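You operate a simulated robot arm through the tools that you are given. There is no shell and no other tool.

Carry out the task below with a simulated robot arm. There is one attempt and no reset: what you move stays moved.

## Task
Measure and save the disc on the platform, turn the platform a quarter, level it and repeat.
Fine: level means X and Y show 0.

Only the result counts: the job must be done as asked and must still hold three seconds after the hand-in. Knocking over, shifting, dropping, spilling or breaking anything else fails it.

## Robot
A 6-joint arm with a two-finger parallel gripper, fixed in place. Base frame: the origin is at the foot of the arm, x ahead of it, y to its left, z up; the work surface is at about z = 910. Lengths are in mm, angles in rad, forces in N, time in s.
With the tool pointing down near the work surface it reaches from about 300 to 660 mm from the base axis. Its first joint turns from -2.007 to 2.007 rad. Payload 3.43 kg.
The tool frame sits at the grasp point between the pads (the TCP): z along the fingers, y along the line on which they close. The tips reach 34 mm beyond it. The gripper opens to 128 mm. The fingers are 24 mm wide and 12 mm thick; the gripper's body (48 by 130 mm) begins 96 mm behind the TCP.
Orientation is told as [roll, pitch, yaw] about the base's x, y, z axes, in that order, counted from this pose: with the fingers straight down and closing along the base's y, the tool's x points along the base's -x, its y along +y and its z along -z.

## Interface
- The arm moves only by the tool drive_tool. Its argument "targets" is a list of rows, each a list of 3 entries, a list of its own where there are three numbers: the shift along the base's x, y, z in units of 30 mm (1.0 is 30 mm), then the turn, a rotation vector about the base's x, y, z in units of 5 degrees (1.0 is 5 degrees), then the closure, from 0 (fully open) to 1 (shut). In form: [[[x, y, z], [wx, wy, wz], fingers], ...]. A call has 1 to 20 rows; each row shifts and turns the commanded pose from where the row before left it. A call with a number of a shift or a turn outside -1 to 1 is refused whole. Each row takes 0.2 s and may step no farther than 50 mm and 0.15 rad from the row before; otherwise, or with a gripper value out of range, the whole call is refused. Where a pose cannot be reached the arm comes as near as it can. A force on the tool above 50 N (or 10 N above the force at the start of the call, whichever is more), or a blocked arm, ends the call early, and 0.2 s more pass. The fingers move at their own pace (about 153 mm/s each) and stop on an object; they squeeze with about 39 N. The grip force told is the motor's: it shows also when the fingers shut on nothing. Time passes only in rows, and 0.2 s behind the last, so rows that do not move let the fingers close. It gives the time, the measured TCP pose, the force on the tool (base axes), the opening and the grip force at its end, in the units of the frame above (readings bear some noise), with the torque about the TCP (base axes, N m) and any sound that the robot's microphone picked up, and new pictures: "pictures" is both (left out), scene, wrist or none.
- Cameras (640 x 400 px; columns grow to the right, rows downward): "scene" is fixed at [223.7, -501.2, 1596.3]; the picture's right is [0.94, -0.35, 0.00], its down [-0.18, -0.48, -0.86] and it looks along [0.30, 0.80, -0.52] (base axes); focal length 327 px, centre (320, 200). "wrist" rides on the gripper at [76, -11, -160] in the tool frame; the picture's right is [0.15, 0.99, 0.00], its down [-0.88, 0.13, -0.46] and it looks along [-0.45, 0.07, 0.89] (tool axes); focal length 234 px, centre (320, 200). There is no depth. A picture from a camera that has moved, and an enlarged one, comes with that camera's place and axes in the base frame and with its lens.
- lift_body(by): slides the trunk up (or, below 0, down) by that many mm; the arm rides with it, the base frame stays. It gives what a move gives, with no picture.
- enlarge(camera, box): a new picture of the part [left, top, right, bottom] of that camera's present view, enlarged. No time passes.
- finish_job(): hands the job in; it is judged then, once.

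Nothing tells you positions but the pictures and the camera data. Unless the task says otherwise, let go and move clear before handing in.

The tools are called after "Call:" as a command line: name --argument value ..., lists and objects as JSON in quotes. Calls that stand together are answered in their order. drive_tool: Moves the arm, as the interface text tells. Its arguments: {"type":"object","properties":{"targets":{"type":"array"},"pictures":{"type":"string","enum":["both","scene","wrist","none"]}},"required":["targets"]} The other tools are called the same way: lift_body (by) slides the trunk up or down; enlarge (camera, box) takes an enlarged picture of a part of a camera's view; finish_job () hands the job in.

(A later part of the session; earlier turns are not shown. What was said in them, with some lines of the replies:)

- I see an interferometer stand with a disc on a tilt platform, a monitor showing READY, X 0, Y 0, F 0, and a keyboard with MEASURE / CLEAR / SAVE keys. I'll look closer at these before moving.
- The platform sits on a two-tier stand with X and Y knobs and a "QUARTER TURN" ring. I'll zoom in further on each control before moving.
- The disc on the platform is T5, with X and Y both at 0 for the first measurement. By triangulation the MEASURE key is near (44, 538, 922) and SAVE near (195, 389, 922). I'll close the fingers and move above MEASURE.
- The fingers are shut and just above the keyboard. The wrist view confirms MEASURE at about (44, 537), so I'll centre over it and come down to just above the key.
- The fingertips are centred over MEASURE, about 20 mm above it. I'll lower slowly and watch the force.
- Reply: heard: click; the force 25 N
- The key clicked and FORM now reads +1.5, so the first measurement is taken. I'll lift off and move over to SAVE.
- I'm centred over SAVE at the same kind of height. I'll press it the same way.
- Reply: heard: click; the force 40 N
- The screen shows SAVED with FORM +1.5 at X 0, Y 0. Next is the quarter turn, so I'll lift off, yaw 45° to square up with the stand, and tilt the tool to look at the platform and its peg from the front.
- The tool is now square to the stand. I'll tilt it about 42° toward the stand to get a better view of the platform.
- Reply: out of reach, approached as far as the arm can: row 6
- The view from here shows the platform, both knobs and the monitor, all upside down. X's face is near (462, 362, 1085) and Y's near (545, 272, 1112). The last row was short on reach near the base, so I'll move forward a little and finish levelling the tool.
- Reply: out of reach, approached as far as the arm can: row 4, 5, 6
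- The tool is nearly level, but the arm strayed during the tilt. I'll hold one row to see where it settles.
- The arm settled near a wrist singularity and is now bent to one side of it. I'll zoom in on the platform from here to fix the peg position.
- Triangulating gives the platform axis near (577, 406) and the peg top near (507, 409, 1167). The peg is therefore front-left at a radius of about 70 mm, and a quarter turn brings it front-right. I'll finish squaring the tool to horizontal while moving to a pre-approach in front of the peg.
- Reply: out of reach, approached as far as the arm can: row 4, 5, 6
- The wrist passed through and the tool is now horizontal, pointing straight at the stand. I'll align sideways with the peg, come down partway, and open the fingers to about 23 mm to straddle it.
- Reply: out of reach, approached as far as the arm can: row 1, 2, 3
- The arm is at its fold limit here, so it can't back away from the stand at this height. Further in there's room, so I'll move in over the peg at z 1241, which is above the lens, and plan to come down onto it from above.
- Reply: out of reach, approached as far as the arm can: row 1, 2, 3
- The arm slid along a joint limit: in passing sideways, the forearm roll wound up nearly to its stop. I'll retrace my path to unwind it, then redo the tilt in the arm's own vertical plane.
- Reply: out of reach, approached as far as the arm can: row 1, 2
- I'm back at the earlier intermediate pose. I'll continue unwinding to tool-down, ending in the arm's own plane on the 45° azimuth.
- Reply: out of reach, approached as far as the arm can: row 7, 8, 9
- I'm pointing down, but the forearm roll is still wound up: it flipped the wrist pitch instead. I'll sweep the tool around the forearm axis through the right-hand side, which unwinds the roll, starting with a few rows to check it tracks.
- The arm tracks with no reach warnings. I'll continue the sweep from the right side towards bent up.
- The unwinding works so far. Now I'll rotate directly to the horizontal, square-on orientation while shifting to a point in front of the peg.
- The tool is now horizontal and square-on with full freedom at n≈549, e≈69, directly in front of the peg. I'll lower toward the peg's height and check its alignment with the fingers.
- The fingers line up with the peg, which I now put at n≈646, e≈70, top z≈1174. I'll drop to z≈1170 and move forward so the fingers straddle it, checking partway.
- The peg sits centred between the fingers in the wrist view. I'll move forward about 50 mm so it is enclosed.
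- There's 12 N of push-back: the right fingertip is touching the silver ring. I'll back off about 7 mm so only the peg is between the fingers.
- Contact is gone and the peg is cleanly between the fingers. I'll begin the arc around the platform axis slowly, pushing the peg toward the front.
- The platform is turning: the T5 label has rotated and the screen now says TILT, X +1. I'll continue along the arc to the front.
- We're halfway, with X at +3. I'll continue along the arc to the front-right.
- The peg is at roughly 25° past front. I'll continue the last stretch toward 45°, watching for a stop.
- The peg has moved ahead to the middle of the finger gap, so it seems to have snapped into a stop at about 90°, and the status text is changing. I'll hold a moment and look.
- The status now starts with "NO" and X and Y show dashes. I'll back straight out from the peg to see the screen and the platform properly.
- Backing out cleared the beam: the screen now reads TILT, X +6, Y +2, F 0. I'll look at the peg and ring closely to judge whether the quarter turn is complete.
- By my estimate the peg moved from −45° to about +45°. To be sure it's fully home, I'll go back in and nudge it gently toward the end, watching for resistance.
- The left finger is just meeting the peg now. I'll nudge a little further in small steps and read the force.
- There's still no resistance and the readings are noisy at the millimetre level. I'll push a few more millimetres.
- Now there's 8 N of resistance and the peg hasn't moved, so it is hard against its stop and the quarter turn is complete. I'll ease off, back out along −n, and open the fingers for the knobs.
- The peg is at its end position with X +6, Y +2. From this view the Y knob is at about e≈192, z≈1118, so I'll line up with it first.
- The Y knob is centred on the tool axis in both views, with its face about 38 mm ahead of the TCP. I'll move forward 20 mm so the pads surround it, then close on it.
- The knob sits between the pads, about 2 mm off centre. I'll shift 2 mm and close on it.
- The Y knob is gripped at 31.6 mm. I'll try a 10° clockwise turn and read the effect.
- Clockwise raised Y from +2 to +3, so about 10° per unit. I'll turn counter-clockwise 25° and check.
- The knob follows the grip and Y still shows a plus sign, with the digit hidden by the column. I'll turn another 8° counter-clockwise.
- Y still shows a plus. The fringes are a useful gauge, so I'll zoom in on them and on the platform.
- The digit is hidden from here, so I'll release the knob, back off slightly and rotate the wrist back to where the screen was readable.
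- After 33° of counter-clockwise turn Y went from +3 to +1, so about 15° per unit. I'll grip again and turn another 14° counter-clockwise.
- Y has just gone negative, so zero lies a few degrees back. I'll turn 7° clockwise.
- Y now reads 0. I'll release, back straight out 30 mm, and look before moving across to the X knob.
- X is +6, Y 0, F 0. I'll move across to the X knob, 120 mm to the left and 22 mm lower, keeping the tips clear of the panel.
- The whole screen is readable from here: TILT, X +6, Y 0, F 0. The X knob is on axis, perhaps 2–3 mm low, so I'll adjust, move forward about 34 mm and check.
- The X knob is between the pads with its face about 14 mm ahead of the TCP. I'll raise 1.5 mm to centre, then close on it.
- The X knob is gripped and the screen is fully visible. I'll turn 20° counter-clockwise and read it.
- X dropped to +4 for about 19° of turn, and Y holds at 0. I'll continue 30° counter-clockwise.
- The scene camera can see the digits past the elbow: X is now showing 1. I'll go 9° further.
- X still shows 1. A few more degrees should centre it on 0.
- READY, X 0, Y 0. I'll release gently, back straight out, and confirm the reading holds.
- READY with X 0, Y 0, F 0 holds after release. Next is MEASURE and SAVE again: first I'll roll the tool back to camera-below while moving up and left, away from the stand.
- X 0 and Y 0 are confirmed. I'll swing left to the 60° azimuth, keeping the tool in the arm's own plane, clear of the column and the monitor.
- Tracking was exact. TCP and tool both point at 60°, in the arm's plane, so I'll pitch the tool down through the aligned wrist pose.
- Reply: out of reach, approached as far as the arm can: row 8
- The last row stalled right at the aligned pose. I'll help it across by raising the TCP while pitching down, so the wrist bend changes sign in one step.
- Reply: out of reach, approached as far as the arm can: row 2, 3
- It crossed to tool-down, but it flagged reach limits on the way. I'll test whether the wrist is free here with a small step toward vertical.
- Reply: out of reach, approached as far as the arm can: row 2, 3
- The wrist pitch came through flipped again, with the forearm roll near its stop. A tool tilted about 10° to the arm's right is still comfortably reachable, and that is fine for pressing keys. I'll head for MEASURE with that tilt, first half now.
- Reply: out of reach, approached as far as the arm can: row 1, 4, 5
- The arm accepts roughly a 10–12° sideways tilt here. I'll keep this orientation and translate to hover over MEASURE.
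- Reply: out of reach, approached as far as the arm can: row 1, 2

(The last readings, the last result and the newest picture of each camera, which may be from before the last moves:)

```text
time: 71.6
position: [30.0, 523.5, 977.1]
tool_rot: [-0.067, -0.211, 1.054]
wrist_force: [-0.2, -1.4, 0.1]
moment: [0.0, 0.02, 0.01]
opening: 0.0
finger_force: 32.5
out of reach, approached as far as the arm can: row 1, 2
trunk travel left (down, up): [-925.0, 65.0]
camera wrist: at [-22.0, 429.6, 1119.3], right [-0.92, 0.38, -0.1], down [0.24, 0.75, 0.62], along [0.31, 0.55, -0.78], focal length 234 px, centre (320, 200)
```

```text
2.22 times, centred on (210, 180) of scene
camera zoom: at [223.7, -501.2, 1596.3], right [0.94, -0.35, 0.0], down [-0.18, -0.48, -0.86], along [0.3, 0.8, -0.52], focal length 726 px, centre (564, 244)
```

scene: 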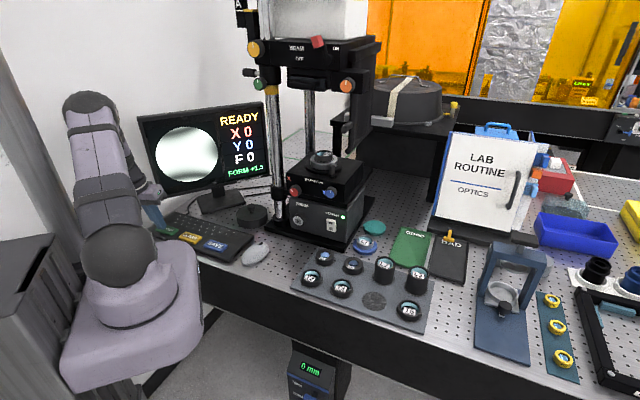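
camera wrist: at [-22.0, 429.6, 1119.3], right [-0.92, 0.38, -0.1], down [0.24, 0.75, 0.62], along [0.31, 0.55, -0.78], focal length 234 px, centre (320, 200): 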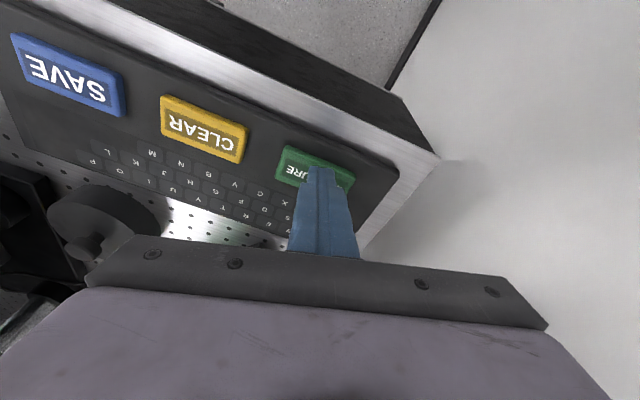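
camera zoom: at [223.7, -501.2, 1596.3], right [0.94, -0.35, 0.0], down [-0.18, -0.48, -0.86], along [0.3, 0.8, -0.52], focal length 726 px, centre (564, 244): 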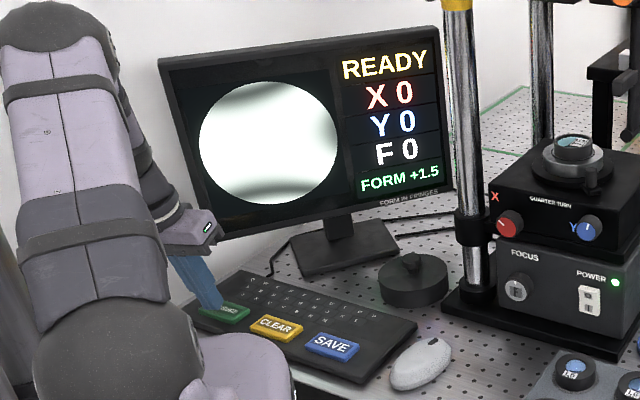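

The screen shows READY, X 0, Y 0, F 0. The fingertip is about 12 mm short of the key centre, so I'll shift onto it and press down slowly.

Call:
drive_tool --targets '[[[0.15, 0.14, 0], [0, 0, 0], 1], [[0.15, 0.14, 0], [0, 0, 0], 1], [[0, 0, 0], [0, 0, 0], 1]]'

Call:
enlarge --camera "wrist" --box '[220, 100, 420, 240]'

Call:
enlarge --camera "scene" --box '[140, 200, 220, 260]'

```text
time: 72.4
position: [39.1, 531.3, 976.1]
tool_rot: [-0.068, -0.209, 1.053]
wrist_force: [-0.1, 0.9, 0.5]
moment: [0.01, 0.0, 0.01]
opening: 0.2
finger_force: 32.9
trunk travel left (down, up): [-925.0, 65.0]
camera wrist: at [-12.9, 438.1, 1118.4], right [-0.92, 0.38, -0.1], down [0.24, 0.75, 0.62], along [0.31, 0.55, -0.78], focal length 234 px, centre (320, 200)
```

scene: 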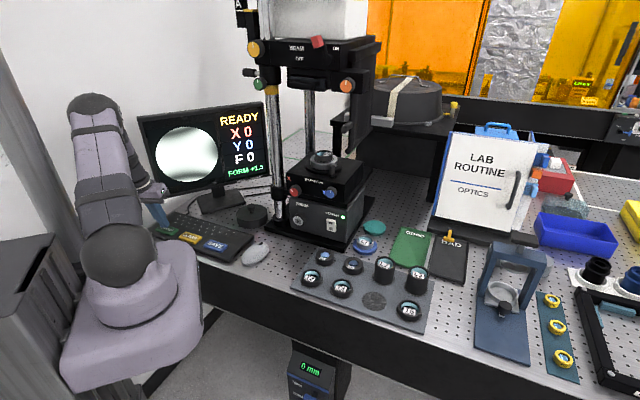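
wrist: 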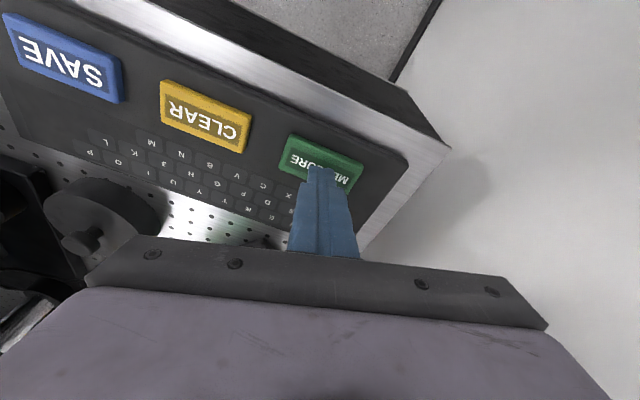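

```text
2.86 times, centred on (320, 170) of wrist
camera zoom: at [-12.9, 438.1, 1118.4], right [-0.92, 0.38, -0.1], down [0.24, 0.75, 0.62], along [0.31, 0.55, -0.78], focal length 669 px, centre (320, 286)
```

zoom: 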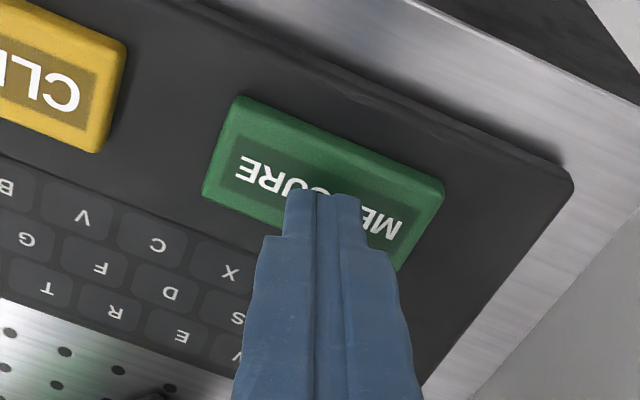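

```text
6.67 times, centred on (180, 230) of scene
camera zoom: at [223.7, -501.2, 1596.3], right [0.94, -0.35, 0.0], down [-0.18, -0.48, -0.86], along [0.3, 0.8, -0.52], focal length 2177 px, centre (1253, 0)
```

zoom: 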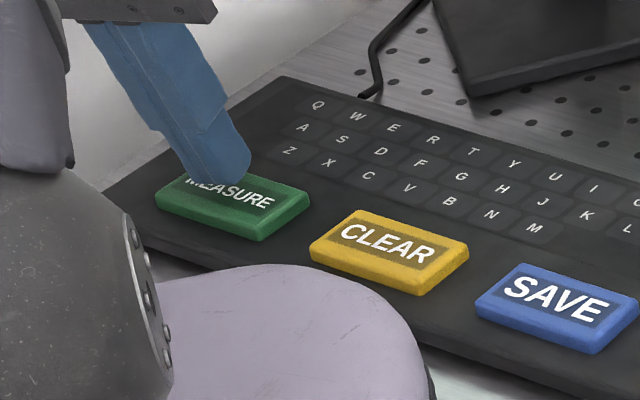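

The tip is centred over MEASURE. Now pressing down slowly.

Call:
drive_tool --targets '[[[0, 0, -0.15], [0, 0, 0], 1], [[0, 0, -0.15], [0, 0, 0], 1], [[0, 0, -0.1], [0, 0, 0], 1], [[0, 0, -0.1], [0, 0, 0], 1], [[0, 0, -0.07], [0, 0, 0], 1]]' --pictures "scene"

Call:
enlarge --camera "scene" --box '[130, 90, 290, 270]'

```text
time: 73.6
position: [38.8, 530.6, 963.3]
tool_rot: [-0.063, -0.218, 1.052]
wrist_force: [2.5, -3.9, 22.8]
moment: [-0.24, 0.0, -0.01]
opening: 0.0
finger_force: 33.2
trunk travel left (down, up): [-925.0, 65.0]
heard: click
```

scene: 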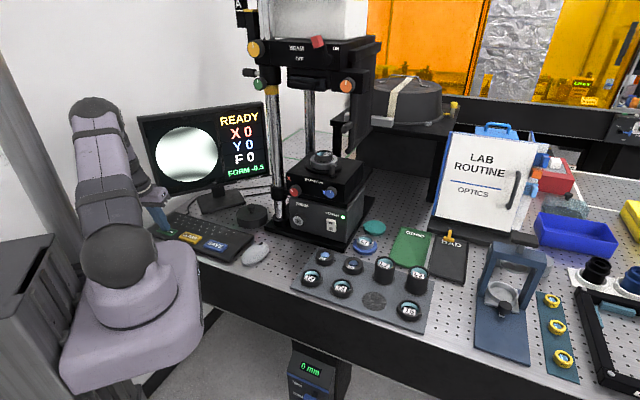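

```text
2.22 times, centred on (210, 180) of scene
camera zoom: at [223.7, -501.2, 1596.3], right [0.94, -0.35, 0.0], down [-0.18, -0.48, -0.86], along [0.3, 0.8, -0.52], focal length 726 px, centre (564, 244)
```

zoom: 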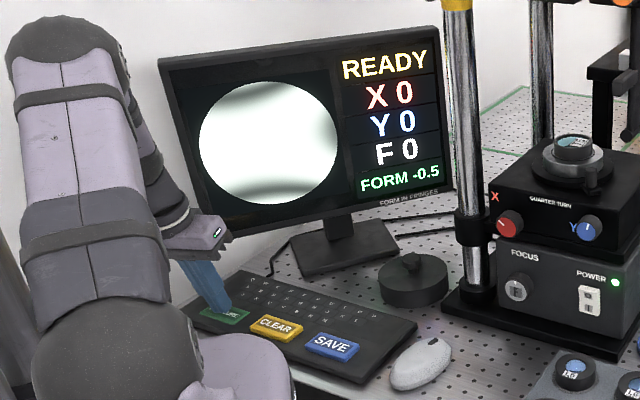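

Clicked: FORM now reads −0.5 for the turned, levelled platform. I'll lift well clear and move over to SAVE, adjusting the tilt for that direction.

Call:
drive_tool --targets '[[[0, 0, 0.7], [0, 0, 0], 1], [[0, 0, 0.8], [0, 0, 0], 1], [[0, 0, 0.8], [0, 0, 0], 1], [[0.823, -0.79, 0], [-0.243, -0.135, -0.06], 1], [[0.823, -0.79, 0], [-0.243, -0.135, -0.06], 1], [[0.823, -0.79, 0], [-0.243, -0.135, -0.06], 1], [[0.823, -0.79, 0], [-0.243, -0.135, -0.06], 1], [[0.823, -0.79, 0], [-0.243, -0.135, -0.06], 1], [[0.823, -0.79, 0], [-0.243, -0.135, -0.06], 1], [[0, 0, 0], [0, 0, 0], 1]]'

Call:
enlarge --camera "scene" --box '[130, 90, 290, 270]'

```text
time: 75.8
position: [185.6, 386.5, 1027.4]
tool_rot: [-0.195, -0.136, 1.045]
wrist_force: [-0.3, 0.8, 0.7]
moment: [-0.01, 0.01, 0.0]
opening: 0.0
finger_force: 33.0
out of reach, approached as far as the arm can: row 3
trunk travel left (down, up): [-925.0, 65.0]
camera wrist: at [119.7, 313.1, 1175.3], right [-0.9, 0.39, -0.21], down [0.22, 0.81, 0.54], along [0.38, 0.44, -0.82], focal length 234 px, centre (320, 200)
```

scene: 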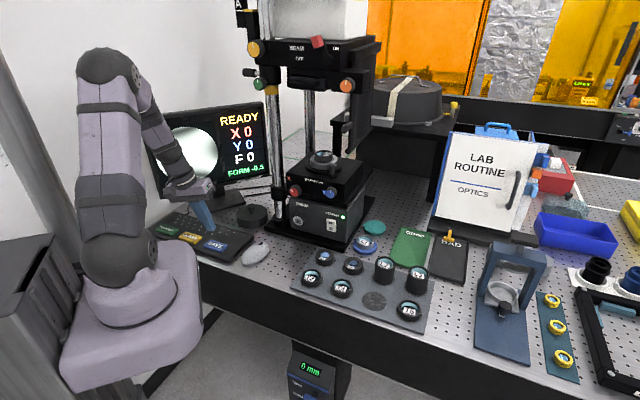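
wrist: 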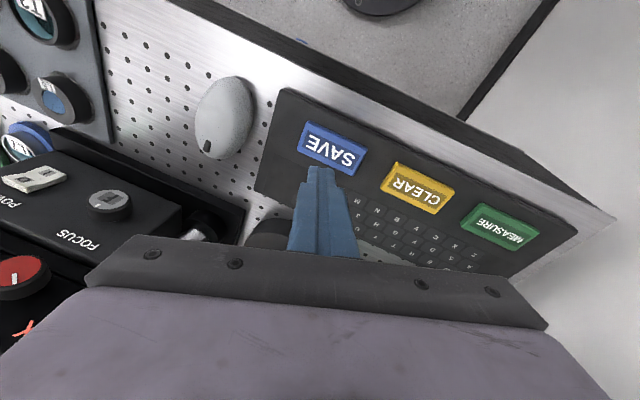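

```text
2.22 times, centred on (210, 180) of scene
camera zoom: at [223.7, -501.2, 1596.3], right [0.94, -0.35, 0.0], down [-0.18, -0.48, -0.86], along [0.3, 0.8, -0.52], focal length 726 px, centre (564, 244)
```

zoom: 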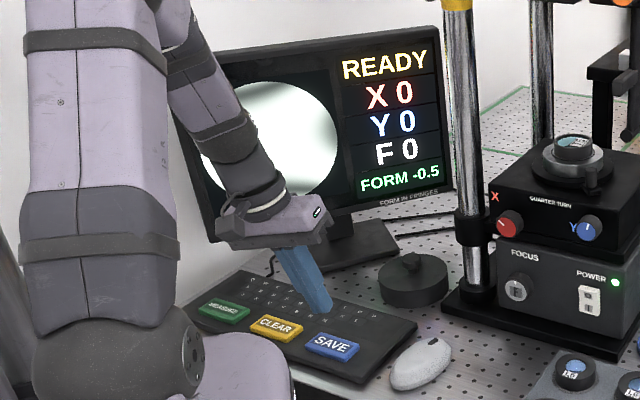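

The tip is over SAVE at about (194, 387). I'll come down to just above it and check.

Call:
drive_tool --targets '[[[0.02, 0.03, -0.8], [0, 0, 0], 1], [[0.02, 0.03, -0.8], [0, 0, 0], 1], [[0, 0, 0], [0, 0, 0], 1]]'

Call:
enlarge --camera "wrist" --box '[220, 100, 420, 240]'

Call:
enlarge --camera "scene" --box '[170, 200, 270, 270]'

```text
time: 76.6
position: [186.7, 386.5, 978.4]
tool_rot: [-0.193, -0.137, 1.044]
wrist_force: [0.3, 0.2, -0.5]
moment: [0.01, 0.0, 0.04]
opening: 0.2
finger_force: 33.0
trunk travel left (down, up): [-925.0, 65.0]
camera wrist: at [121.0, 313.8, 1125.5], right [-0.9, 0.39, -0.21], down [0.22, 0.81, 0.54], along [0.38, 0.44, -0.82], focal length 234 px, centre (320, 200)
```

scene: 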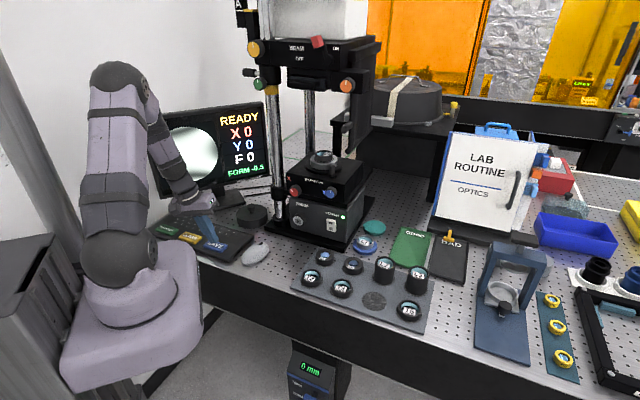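
wrist: 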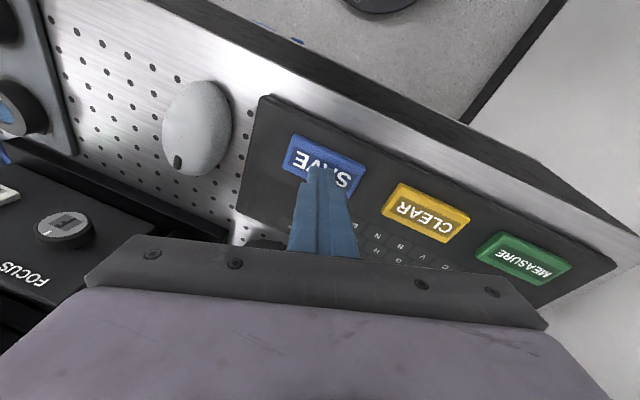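

```text
2.86 times, centred on (320, 170) of wrist
camera zoom: at [121.0, 313.8, 1125.5], right [-0.9, 0.39, -0.21], down [0.22, 0.81, 0.54], along [0.38, 0.44, -0.82], focal length 669 px, centre (320, 286)
```

zoom: 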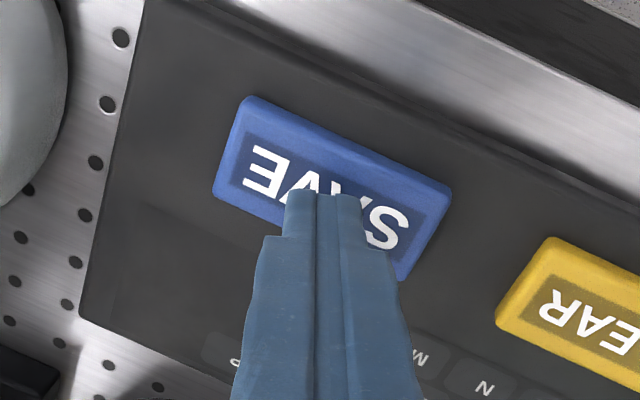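

```text
5.71 times, centred on (220, 235) of scene
camera zoom: at [223.7, -501.2, 1596.3], right [0.94, -0.35, 0.0], down [-0.18, -0.48, -0.86], along [0.3, 0.8, -0.52], focal length 1866 px, centre (891, 0)
```

zoom: 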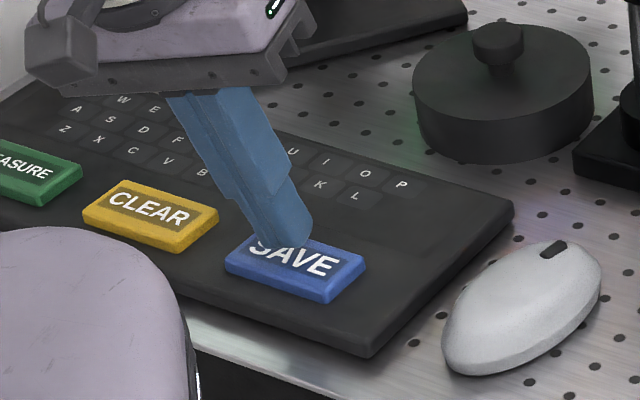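

The tip is centred over SAVE. Now pressing.

Call:
drive_tool --targets '[[[0, 0, -0.15], [0, 0, 0], 1], [[0, 0, -0.15], [0, 0, 0], 1], [[0, 0, -0.1], [0, 0, 0], 1], [[0, 0, -0.1], [0, 0, 0], 1], [[0, 0, -0.1], [0, 0, 0], 1], [[0, 0, -0.07], [0, 0, 0], 1]]' --pictures "scene"

Call:
enlarge --camera "scene" --box '[130, 90, 290, 270]'

```text
time: 78.0
position: [188.2, 387.8, 961.6]
tool_rot: [-0.194, -0.146, 1.043]
wrist_force: [1.2, -2.9, 42.7]
moment: [-0.29, 0.16, -0.03]
opening: 0.0
finger_force: 33.2
trunk travel left (down, up): [-925.0, 65.0]
heard: click
```

scene: 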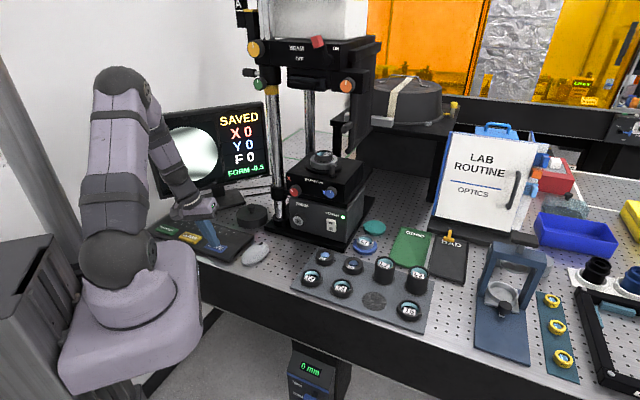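

```text
2.22 times, centred on (210, 180) of scene
camera zoom: at [223.7, -501.2, 1596.3], right [0.94, -0.35, 0.0], down [-0.18, -0.48, -0.86], along [0.3, 0.8, -0.52], focal length 726 px, centre (564, 244)
```

zoom: 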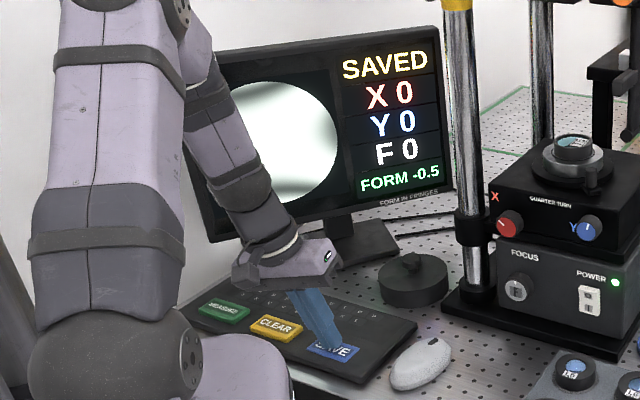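

The screen shows SAVED, X 0, Y 0, FORM −0.5. I'll lift straight up clear of the keyboard and check that everything is undisturbed.

Call:
drive_tool --targets '[[[0, 0, 0.6], [0, 0, 0], 1], [[0, 0, 0.8], [0, 0, 0], 1], [[0, 0, 0.9], [0, 0, 0], 1], [[0, 0, 0.9], [0, 0, 0], 1], [[0, 0, 0.6], [0, 0, 0], 1]]'

Call:
enlarge --camera "scene" --box '[130, 90, 370, 270]'

Call:
enlarge --camera "scene" --box '[280, 135, 360, 185]'

```text
time: 79.2
position: [188.1, 386.2, 1072.3]
tool_rot: [-0.196, -0.135, 1.042]
wrist_force: [-0.6, 1.0, 0.3]
moment: [0.01, -0.02, -0.01]
opening: 0.1
finger_force: 32.7
trunk travel left (down, up): [-925.0, 65.0]
camera wrist: at [122.6, 313.7, 1220.7], right [-0.9, 0.39, -0.21], down [0.22, 0.81, 0.54], along [0.38, 0.44, -0.82], focal length 234 px, centre (320, 200)
```

scene: 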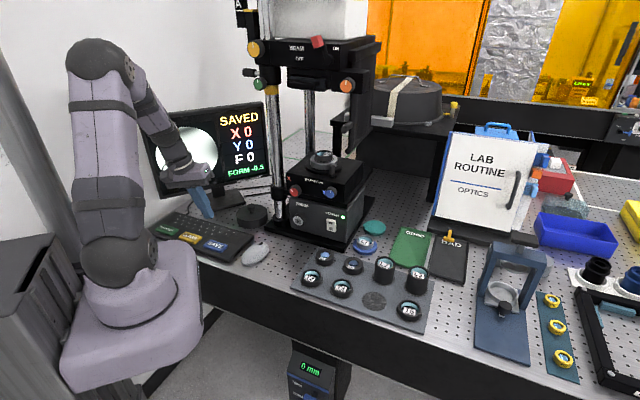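
wrist: 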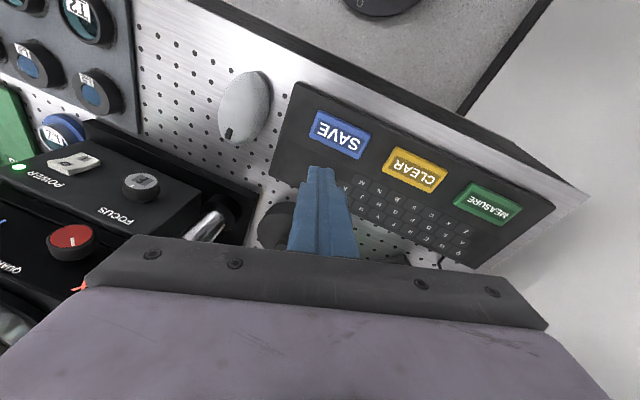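

```text
2.22 times, centred on (250, 180) of scene
camera zoom: at [223.7, -501.2, 1596.3], right [0.94, -0.35, 0.0], down [-0.18, -0.48, -0.86], along [0.3, 0.8, -0.52], focal length 726 px, centre (476, 244)
```

zoom: 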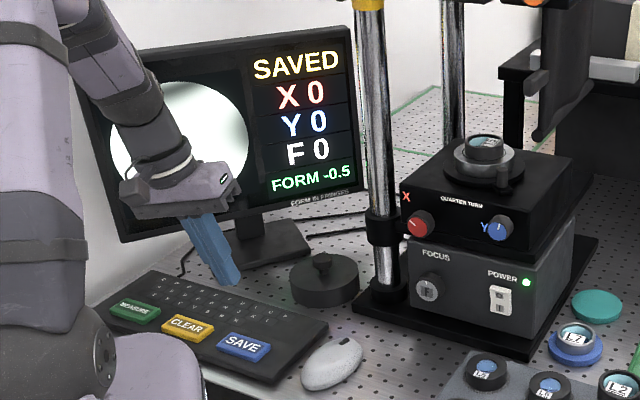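

```text
8.00 times, centred on (320, 160) of scene
camera zoom: at [223.7, -501.2, 1596.3], right [0.94, -0.35, 0.0], down [-0.18, -0.48, -0.86], along [0.3, 0.8, -0.52], focal length 2613 px, centre (320, 520)
```

zoom: 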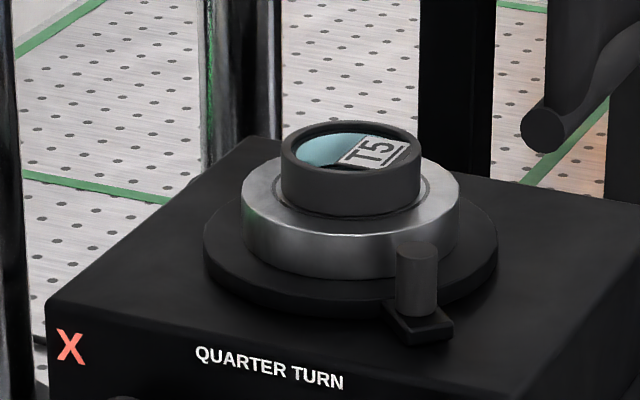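

Both measurements are saved: FORM +1.5 at the start, then FORM −0.5 after the quarter turn, with X 0, Y 0 and F 0 both times. The peg is at its stop, the T5 disc is still on the platform, nothing else has moved, and the arm is clear, so I'm handing in.

Call:
finish_job

```text
The job is handed in.
```

I measured and saved the T5 disc twice, with the platform turned a quarter and levelled in between. I then handed the job in, and no verdict has come back.

| Measurement | Platform | X | Y | Form (in fringes) |
|---|---|---|---|---|
| First | starting position | 0 | 0 | +1.5 |
| Second | after the quarter turn | 0 | 0 | −0.5 |

- **Quarter turn:** I pushed the platform's peg from front-left to front-right until it met a firm stop. From the pictures the turn is about 90°.
- **Levelling:** The turn left X at +6 and Y at +2. I turned both knobs until the screen read READY with X and Y at 0, and it still did after I let go.
- **Light contact:** While lining up with the peg, a fingertip touched the silver ring around the disc at about 12 N. I backed off, and the disc did not visibly shift.

In the last pictures the disc was still on the platform, nothing else had visibly moved, and the arm was clear. I took "repeat" to mean one more measure and save.
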